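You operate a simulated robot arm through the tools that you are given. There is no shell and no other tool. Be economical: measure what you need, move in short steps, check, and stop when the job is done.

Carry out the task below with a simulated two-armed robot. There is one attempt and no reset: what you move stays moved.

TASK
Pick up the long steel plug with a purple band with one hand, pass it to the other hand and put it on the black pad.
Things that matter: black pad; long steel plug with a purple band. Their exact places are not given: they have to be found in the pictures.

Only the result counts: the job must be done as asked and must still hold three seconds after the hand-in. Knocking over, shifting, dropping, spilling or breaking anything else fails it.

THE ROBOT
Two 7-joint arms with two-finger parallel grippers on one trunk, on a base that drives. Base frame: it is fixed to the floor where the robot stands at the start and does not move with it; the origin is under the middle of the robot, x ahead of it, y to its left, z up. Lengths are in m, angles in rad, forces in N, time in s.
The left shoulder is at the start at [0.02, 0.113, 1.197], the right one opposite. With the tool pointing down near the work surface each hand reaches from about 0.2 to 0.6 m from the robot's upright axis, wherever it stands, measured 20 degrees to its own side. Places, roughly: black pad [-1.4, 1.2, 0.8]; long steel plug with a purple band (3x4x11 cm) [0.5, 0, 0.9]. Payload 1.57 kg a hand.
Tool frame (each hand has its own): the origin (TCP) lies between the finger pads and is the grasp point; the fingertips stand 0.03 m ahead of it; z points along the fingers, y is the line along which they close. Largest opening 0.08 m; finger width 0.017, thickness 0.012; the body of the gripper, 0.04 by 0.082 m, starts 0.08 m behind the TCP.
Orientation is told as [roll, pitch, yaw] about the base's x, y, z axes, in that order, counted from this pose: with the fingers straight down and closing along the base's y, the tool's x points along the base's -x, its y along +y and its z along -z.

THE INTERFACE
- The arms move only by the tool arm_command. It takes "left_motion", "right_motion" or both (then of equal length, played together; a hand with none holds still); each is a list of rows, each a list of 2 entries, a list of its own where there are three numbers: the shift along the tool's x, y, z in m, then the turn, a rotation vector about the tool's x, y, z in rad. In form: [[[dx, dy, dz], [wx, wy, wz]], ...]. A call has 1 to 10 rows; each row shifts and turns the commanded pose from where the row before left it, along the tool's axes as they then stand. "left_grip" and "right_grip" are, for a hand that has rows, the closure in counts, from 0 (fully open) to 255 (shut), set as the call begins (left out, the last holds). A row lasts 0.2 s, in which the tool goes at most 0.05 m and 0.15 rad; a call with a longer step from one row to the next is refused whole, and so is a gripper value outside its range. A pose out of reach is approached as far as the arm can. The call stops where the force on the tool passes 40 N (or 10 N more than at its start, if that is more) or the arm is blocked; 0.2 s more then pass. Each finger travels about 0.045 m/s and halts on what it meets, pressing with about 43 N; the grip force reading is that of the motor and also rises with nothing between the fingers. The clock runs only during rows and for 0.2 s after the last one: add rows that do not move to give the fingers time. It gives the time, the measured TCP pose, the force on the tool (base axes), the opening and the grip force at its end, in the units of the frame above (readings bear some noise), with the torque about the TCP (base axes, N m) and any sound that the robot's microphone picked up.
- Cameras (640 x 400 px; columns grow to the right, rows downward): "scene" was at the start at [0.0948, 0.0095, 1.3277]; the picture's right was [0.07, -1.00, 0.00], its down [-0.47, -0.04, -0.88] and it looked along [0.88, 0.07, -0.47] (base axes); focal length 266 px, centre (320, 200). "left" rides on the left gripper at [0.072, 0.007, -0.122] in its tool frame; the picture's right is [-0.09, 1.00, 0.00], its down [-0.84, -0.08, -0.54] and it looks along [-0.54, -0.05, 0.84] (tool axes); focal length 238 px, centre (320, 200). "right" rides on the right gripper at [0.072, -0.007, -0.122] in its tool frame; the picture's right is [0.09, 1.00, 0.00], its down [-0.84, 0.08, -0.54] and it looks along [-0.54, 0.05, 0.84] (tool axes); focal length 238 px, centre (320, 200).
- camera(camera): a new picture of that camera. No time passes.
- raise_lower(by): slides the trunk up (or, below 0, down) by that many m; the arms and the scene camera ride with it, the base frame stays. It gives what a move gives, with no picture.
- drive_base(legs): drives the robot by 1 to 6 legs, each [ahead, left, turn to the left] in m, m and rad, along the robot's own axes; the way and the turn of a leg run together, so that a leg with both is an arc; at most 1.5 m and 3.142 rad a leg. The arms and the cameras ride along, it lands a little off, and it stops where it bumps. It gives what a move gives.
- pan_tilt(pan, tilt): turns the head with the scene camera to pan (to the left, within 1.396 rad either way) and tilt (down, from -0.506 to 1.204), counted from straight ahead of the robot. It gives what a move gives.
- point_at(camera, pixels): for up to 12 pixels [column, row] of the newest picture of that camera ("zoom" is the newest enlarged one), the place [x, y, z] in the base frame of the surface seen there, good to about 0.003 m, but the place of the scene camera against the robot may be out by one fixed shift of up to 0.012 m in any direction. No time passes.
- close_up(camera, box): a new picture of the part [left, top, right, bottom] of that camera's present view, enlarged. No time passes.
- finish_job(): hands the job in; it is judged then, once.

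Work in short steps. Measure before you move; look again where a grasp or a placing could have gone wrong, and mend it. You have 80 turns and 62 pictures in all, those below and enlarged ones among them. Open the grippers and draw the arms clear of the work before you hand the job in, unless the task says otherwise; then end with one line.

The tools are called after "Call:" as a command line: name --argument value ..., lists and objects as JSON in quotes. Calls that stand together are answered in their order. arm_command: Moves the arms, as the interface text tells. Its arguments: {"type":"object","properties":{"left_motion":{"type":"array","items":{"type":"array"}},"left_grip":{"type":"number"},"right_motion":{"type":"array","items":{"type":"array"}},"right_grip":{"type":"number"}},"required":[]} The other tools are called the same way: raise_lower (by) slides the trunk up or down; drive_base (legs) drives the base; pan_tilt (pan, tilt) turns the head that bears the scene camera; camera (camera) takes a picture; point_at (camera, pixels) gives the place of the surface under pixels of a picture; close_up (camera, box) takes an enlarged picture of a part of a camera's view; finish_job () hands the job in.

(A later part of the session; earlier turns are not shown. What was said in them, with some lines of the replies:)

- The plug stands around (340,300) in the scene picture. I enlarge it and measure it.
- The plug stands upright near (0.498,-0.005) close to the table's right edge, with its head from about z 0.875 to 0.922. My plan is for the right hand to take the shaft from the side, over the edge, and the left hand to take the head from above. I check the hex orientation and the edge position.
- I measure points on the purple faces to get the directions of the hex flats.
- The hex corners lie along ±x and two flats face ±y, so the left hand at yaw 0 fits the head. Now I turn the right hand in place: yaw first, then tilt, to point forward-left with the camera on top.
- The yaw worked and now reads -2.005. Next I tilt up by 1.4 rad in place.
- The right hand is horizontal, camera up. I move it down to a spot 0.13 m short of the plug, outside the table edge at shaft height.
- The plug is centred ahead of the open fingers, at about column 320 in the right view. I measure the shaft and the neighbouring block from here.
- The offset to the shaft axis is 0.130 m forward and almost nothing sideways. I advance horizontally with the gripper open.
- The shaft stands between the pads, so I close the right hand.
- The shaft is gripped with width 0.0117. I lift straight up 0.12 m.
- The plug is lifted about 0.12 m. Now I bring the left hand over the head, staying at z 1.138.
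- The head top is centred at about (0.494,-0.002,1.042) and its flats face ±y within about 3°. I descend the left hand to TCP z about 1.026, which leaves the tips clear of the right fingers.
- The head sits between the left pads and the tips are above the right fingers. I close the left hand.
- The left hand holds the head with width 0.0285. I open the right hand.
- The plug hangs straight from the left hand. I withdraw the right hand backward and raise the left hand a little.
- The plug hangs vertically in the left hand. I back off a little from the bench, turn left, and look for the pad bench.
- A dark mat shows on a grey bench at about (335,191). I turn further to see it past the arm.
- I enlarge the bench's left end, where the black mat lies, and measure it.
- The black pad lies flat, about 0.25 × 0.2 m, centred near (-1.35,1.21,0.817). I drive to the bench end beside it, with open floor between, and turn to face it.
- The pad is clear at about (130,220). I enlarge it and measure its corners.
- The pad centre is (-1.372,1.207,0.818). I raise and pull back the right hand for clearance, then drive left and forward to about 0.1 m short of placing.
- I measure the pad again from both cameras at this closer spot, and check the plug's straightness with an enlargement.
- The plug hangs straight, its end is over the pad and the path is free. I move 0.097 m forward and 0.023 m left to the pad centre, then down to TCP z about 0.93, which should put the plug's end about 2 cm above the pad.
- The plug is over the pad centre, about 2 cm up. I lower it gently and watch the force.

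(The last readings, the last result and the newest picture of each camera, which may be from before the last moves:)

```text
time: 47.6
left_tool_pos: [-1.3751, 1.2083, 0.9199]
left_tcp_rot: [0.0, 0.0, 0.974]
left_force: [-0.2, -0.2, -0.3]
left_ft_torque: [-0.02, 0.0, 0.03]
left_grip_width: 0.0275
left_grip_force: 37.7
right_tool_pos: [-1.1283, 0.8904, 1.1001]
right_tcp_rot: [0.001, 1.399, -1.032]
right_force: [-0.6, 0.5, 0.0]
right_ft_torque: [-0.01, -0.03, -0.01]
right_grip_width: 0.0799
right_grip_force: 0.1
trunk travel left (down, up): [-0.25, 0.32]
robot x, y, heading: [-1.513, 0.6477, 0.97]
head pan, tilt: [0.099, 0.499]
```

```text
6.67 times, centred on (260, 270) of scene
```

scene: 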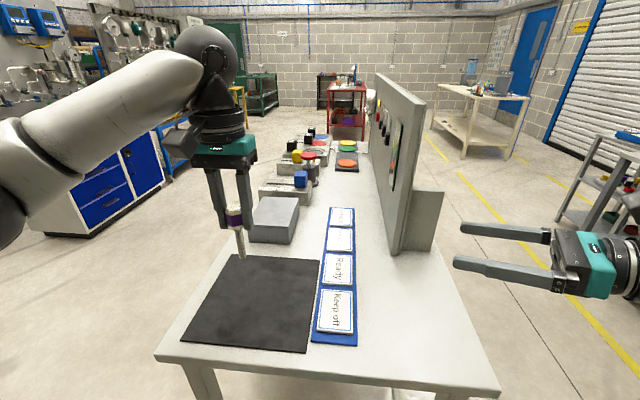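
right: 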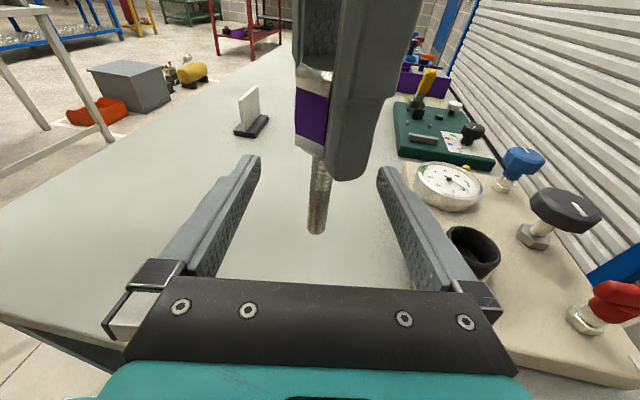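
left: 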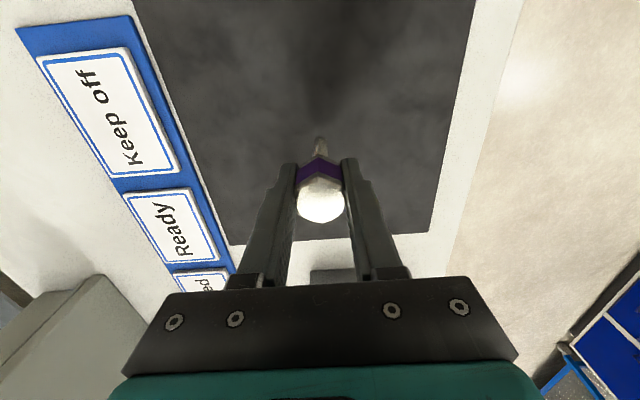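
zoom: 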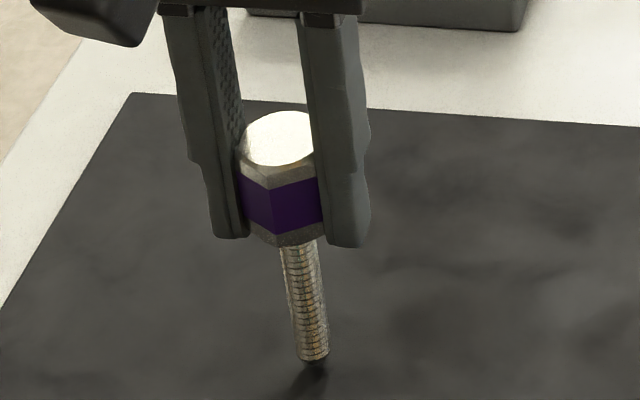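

There is still a small gap and no contact force, so I go on in 2 mm steps.

Call:
arm_command --left_motion '[[[0, 0, 0.002], [0, 0, 0]], [[0, 0, 0.002], [0, 0, 0]], [[0, 0, 0], [0, 0, 0]]]'

Call:
arm_command --left_motion '[[[0, 0, 0.002], [0, 0, 0]], [[0, 0, 0], [0, 0, 0]]]'

Call:
arm_command --left_motion '[[[0, 0, 0.002], [0, 0, 0]], [[0, 0, 0], [0, 0, 0]]]'

```text
time: 48.4
left_tool_pos: [-1.376, 1.209, 0.9161]
left_tcp_rot: [-0.003, 0.001, 0.972]
left_force: [-0.9, -0.6, -0.8]
left_ft_torque: [-0.02, 0.02, 0.0]
left_grip_width: 0.0276
left_grip_force: 38.0
right_tool_pos: [-1.1283, 0.891, 1.0998]
right_tcp_rot: [-0.003, 1.4, -1.031]
right_force: [0.3, 0.2, 0.6]
right_ft_torque: [0.0, 0.01, 0.01]
right_grip_width: 0.0801
right_grip_force: 0.1
trunk travel left (down, up): [-0.25, 0.32]
robot x, y, heading: [-1.5138, 0.6539, 0.968]
head pan, tilt: [0.099, 0.499]
```

```text
time: 49.0
left_tool_pos: [-1.3755, 1.2074, 0.9148]
left_tcp_rot: [0.001, -0.001, 0.973]
left_force: [-1.0, 0.4, 1.8]
left_ft_torque: [0.03, 0.05, -0.03]
left_grip_width: 0.0275
left_grip_force: 37.6
right_tool_pos: [-1.1286, 0.8904, 1.1002]
right_tcp_rot: [0.001, 1.4, -1.03]
right_force: [1.0, -0.4, 1.0]
right_ft_torque: [-0.01, -0.01, 0.0]
right_grip_width: 0.08
right_grip_force: 0.1
trunk travel left (down, up): [-0.25, 0.32]
robot x, y, heading: [-1.5164, 0.6528, 0.974]
head pan, tilt: [0.099, 0.499]
```

```text
time: 49.6
left_tool_pos: [-1.3763, 1.208, 0.9139]
left_tcp_rot: [-0.001, -0.007, 0.972]
left_force: [-4.4, -1.4, 20.1]
left_ft_torque: [-0.09, 0.37, -0.02]
left_grip_width: 0.0272
left_grip_force: 38.2
right_tool_pos: [-1.1289, 0.8892, 1.1011]
right_tcp_rot: [0.008, 1.399, -1.022]
right_force: [0.8, 0.2, -0.2]
right_ft_torque: [-0.01, -0.05, -0.04]
right_grip_width: 0.08
right_grip_force: 0.1
trunk travel left (down, up): [-0.25, 0.32]
robot x, y, heading: [-1.5109, 0.6494, 0.972]
head pan, tilt: [0.099, 0.499]
```

The plug is in contact at 20 N. I ease up 1.5 mm so it just rests, and check that it is upright before I release.

Call:
arm_command --left_motion '[[[0, 0, -0.0017], [0, 0, 0]], [[0, 0, 0], [0, 0, 0]]]'

Call:
close_up --camera "scene" --box '[230, 240, 290, 300]'

Call:
camera --camera "right"

Call:
close_up --camera "left" --box '[280, 110, 360, 230]'

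```text
time: 50.2
left_tool_pos: [-1.375, 1.2075, 0.9148]
left_tcp_rot: [0.0, -0.001, 0.97]
left_force: [-1.3, 1.4, 16.4]
left_ft_torque: [0.15, 0.04, 0.01]
left_grip_width: 0.0274
left_grip_force: 38.4
right_tool_pos: [-1.1276, 0.8897, 1.0993]
right_tcp_rot: [0.005, 1.399, -1.026]
right_force: [0.2, 0.8, -0.3]
right_ft_torque: [0.02, 0.0, -0.02]
right_grip_width: 0.0798
right_grip_force: 0.0
trunk travel left (down, up): [-0.25, 0.32]
robot x, y, heading: [-1.5152, 0.6533, 0.972]
head pan, tilt: [0.099, 0.499]
```

```text
6.67 times, centred on (260, 270) of scene
```

zoom: 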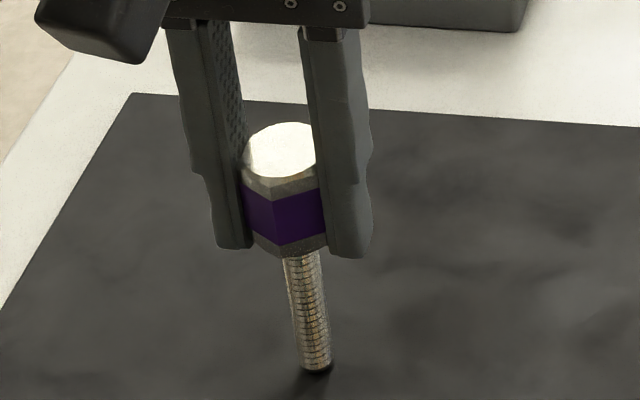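

```text
26 pictures are left
```

right: 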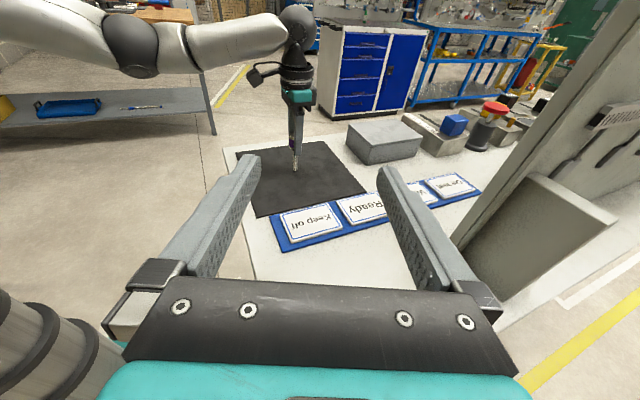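

```text
3.33 times, centred on (320, 170) of left
```

zoom: 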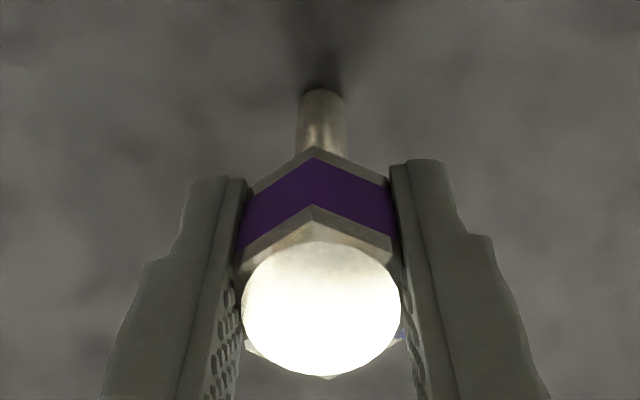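

It still presses with 16 N, so I ease up 1 mm more and look sideways with the right camera.

Call:
arm_command --left_motion '[[[0, 0, -0.001], [0, 0, 0]], [[0, 0, 0], [0, 0, 0]]]'

Call:
close_up --camera "right" --box '[260, 80, 340, 190]'

```text
time: 50.8
left_tool_pos: [-1.3751, 1.2077, 0.9153]
left_tcp_rot: [0.002, -0.001, 0.973]
left_force: [1.4, 3.3, 7.3]
left_ft_torque: [0.37, -0.08, -0.02]
left_grip_width: 0.0276
left_grip_force: 37.6
right_tool_pos: [-1.1294, 0.891, 1.0999]
right_tcp_rot: [0.001, 1.399, -1.03]
right_force: [-0.6, -0.8, -0.4]
right_ft_torque: [-0.01, 0.0, -0.01]
right_grip_width: 0.0799
right_grip_force: 0.1
trunk travel left (down, up): [-0.25, 0.32]
robot x, y, heading: [-1.5162, 0.6553, 0.973]
head pan, tilt: [0.099, 0.499]
```

```text
3.64 times, centred on (300, 135) of right
```

zoom: 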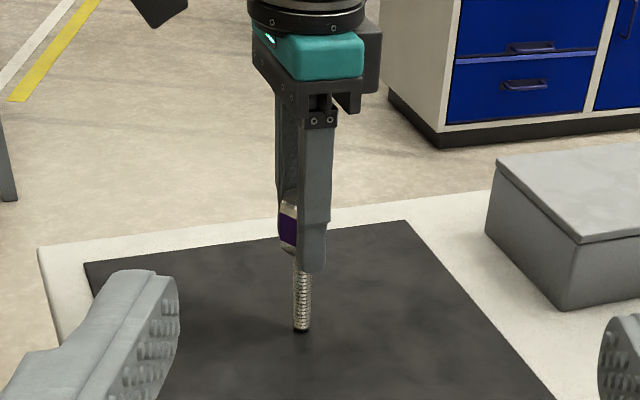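

The plug looks upright. I ease the last fraction and open the fingers a little.

Call:
arm_command --left_motion '[[[0, 0, -0.0006], [0, 0, 0]], [[0, 0, 0], [0, 0, 0]]]'

Call:
arm_command --left_motion '[[[0, 0, 0], [0, 0, 0]], [[0, 0, 0], [0, 0, 0]], [[0, 0, 0], [0, 0, 0]]]' --left_grip 120

Call:
close_up --camera "right" --box '[260, 80, 340, 190]'

Call:
close_up --camera "scene" --box '[230, 240, 290, 300]'

```text
time: 51.4
left_tool_pos: [-1.3755, 1.207, 0.9139]
left_tcp_rot: [0.0, 0.004, 0.972]
left_force: [0.6, 1.2, 0.1]
left_ft_torque: [0.07, -0.01, 0.0]
left_grip_width: 0.0276
left_grip_force: 37.7
right_tool_pos: [-1.1279, 0.8901, 1.0999]
right_tcp_rot: [-0.002, 1.398, -1.033]
right_force: [-0.1, -0.7, 0.6]
right_ft_torque: [0.0, 0.06, 0.01]
right_grip_width: 0.0795
right_grip_force: 0.1
trunk travel left (down, up): [-0.25, 0.32]
robot x, y, heading: [-1.5124, 0.6547, 0.974]
head pan, tilt: [0.099, 0.499]
```

```text
time: 52.2
left_tool_pos: [-1.375, 1.2067, 0.9163]
left_tcp_rot: [0.001, 0.0, 0.972]
left_force: [0.0, -0.1, -0.4]
left_ft_torque: [0.03, 0.01, 0.04]
left_grip_width: 0.0422
left_grip_force: 0.0
right_tool_pos: [-1.1283, 0.8913, 1.1009]
right_tcp_rot: [0.0, 1.4, -1.03]
right_force: [-0.2, -0.6, -0.3]
right_ft_torque: [0.0, -0.01, 0.02]
right_grip_width: 0.0799
right_grip_force: 0.1
trunk travel left (down, up): [-0.25, 0.32]
robot x, y, heading: [-1.5147, 0.6521, 0.973]
head pan, tilt: [0.099, 0.499]
```

```text
3.64 times, centred on (300, 135) of right
```

zoom: 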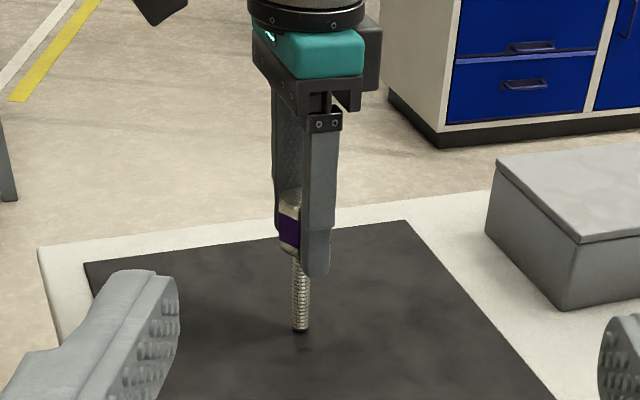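

```text
6.67 times, centred on (260, 270) of scene
```

zoom: 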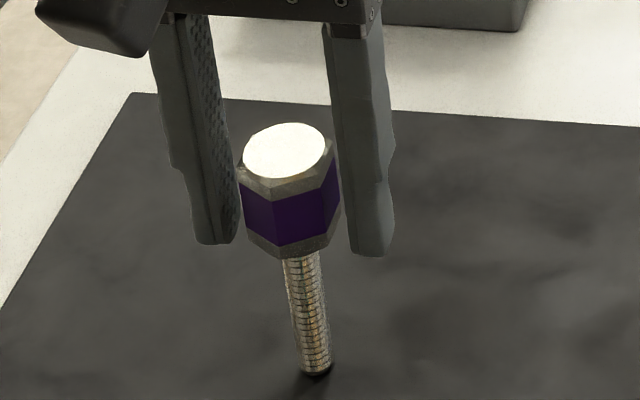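

It appears to stand. Before opening further, I check with the left camera whether it leans on a finger.

Call:
close_up --camera "left" --box '[270, 110, 370, 230]'

Call:
close_up --camera "right" --box '[280, 125, 310, 175]'

```text
3.33 times, centred on (320, 170) of left
```

zoom: 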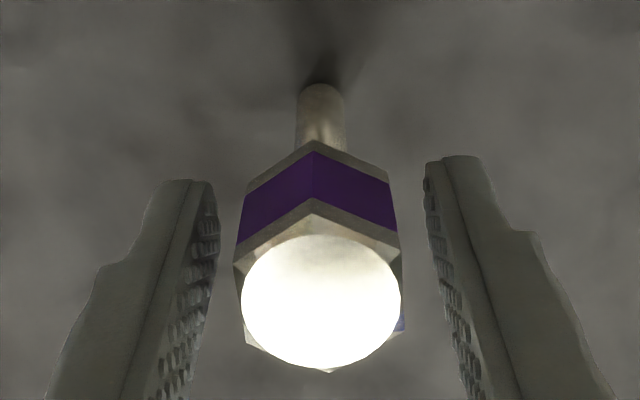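

```text
8.00 times, centred on (295, 150) of right
```

zoom: 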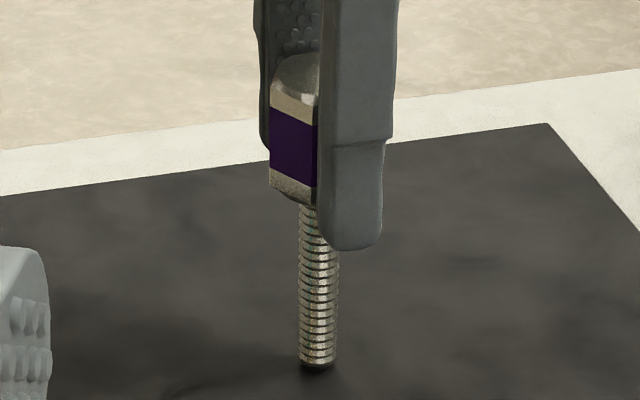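

The plug stands free, with gaps on both sides. I open fully, then raise the hand straight up.

Call:
arm_command --left_motion '[[[0, 0, 0], [0, 0, 0]], [[0, 0, 0], [0, 0, 0]], [[0, 0, 0], [0, 0, 0]], [[0, 0, 0], [0, 0, 0]], [[0, 0, -0.02], [0, 0, 0]], [[0, 0, -0.035], [0, 0, 0]], [[0, 0, -0.035], [0, 0, 0]], [[0, 0, -0.04], [0, 0, 0]], [[0, 0, -0.04], [0, 0, 0]], [[0, 0, -0.02], [0, 0, 0]]]' --left_grip 0

Call:
arm_command --left_motion '[[[0.04, 0.02, 0], [0, 0, 0]], [[0.04, 0.02, 0], [0, 0, 0]], [[0.04, 0.02, 0], [0, 0, 0]], [[0, 0, 0], [0, 0, 0]]]'

Call:
camera --camera "scene"

Call:
camera --camera "right"

```text
time: 54.4
left_tool_pos: [-1.3743, 1.2064, 1.1031]
left_tcp_rot: [-0.001, 0.001, 0.971]
left_force: [1.1, -0.2, 0.4]
left_ft_torque: [-0.01, -0.03, -0.02]
left_grip_width: 0.0799
left_grip_force: 0.2
right_tool_pos: [-1.1274, 0.8903, 1.1005]
right_tcp_rot: [0.0, 1.401, -1.029]
right_force: [-0.9, 0.4, 1.0]
right_ft_torque: [-0.02, -0.02, 0.01]
right_grip_width: 0.0801
right_grip_force: 0.0
trunk travel left (down, up): [-0.25, 0.32]
robot x, y, heading: [-1.5137, 0.6528, 0.971]
head pan, tilt: [0.099, 0.499]
```

```text
time: 55.4
left_tool_pos: [-1.4904, 1.141, 1.1028]
left_tcp_rot: [0.001, -0.001, 0.973]
left_force: [0.4, -0.4, -0.3]
left_ft_torque: [0.03, -0.02, 0.02]
left_grip_width: 0.08
left_grip_force: 0.1
right_tool_pos: [-1.1278, 0.8912, 1.0991]
right_tcp_rot: [-0.002, 1.4, -1.033]
right_force: [-0.1, -0.9, 0.2]
right_ft_torque: [-0.01, 0.0, -0.03]
right_grip_width: 0.0802
right_grip_force: 0.1
trunk travel left (down, up): [-0.25, 0.32]
robot x, y, heading: [-1.5104, 0.654, 0.972]
head pan, tilt: [0.099, 0.499]
```

```text
19 pictures are left
```

scene: 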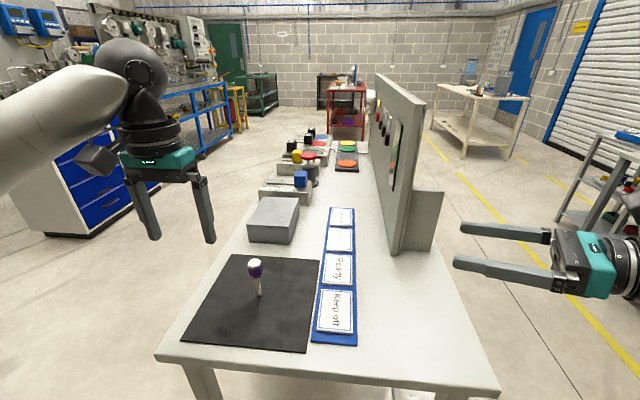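

```text
18 pictures are left
```

right: 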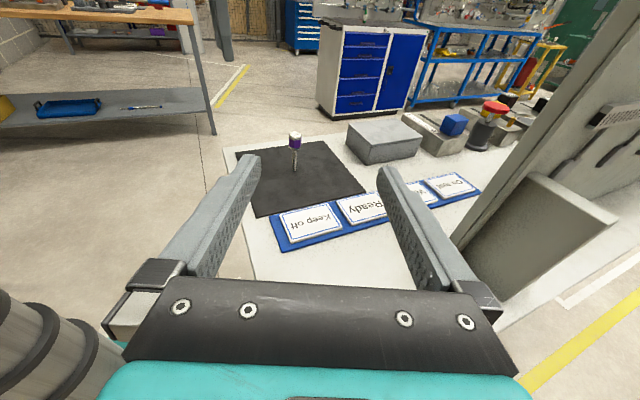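

The plug stands upright at the middle of the pad, at (257,277). Both grippers are open and the arms are clear, so I hand in.

Call:
finish_job

```text
The job is handed in.
```

The job is handed in: the right hand picked up the purple-banded plug and passed it to the left hand, which stood it upright near the middle of the black pad. In the last pictures it was standing on its own, and nothing else looked disturbed.
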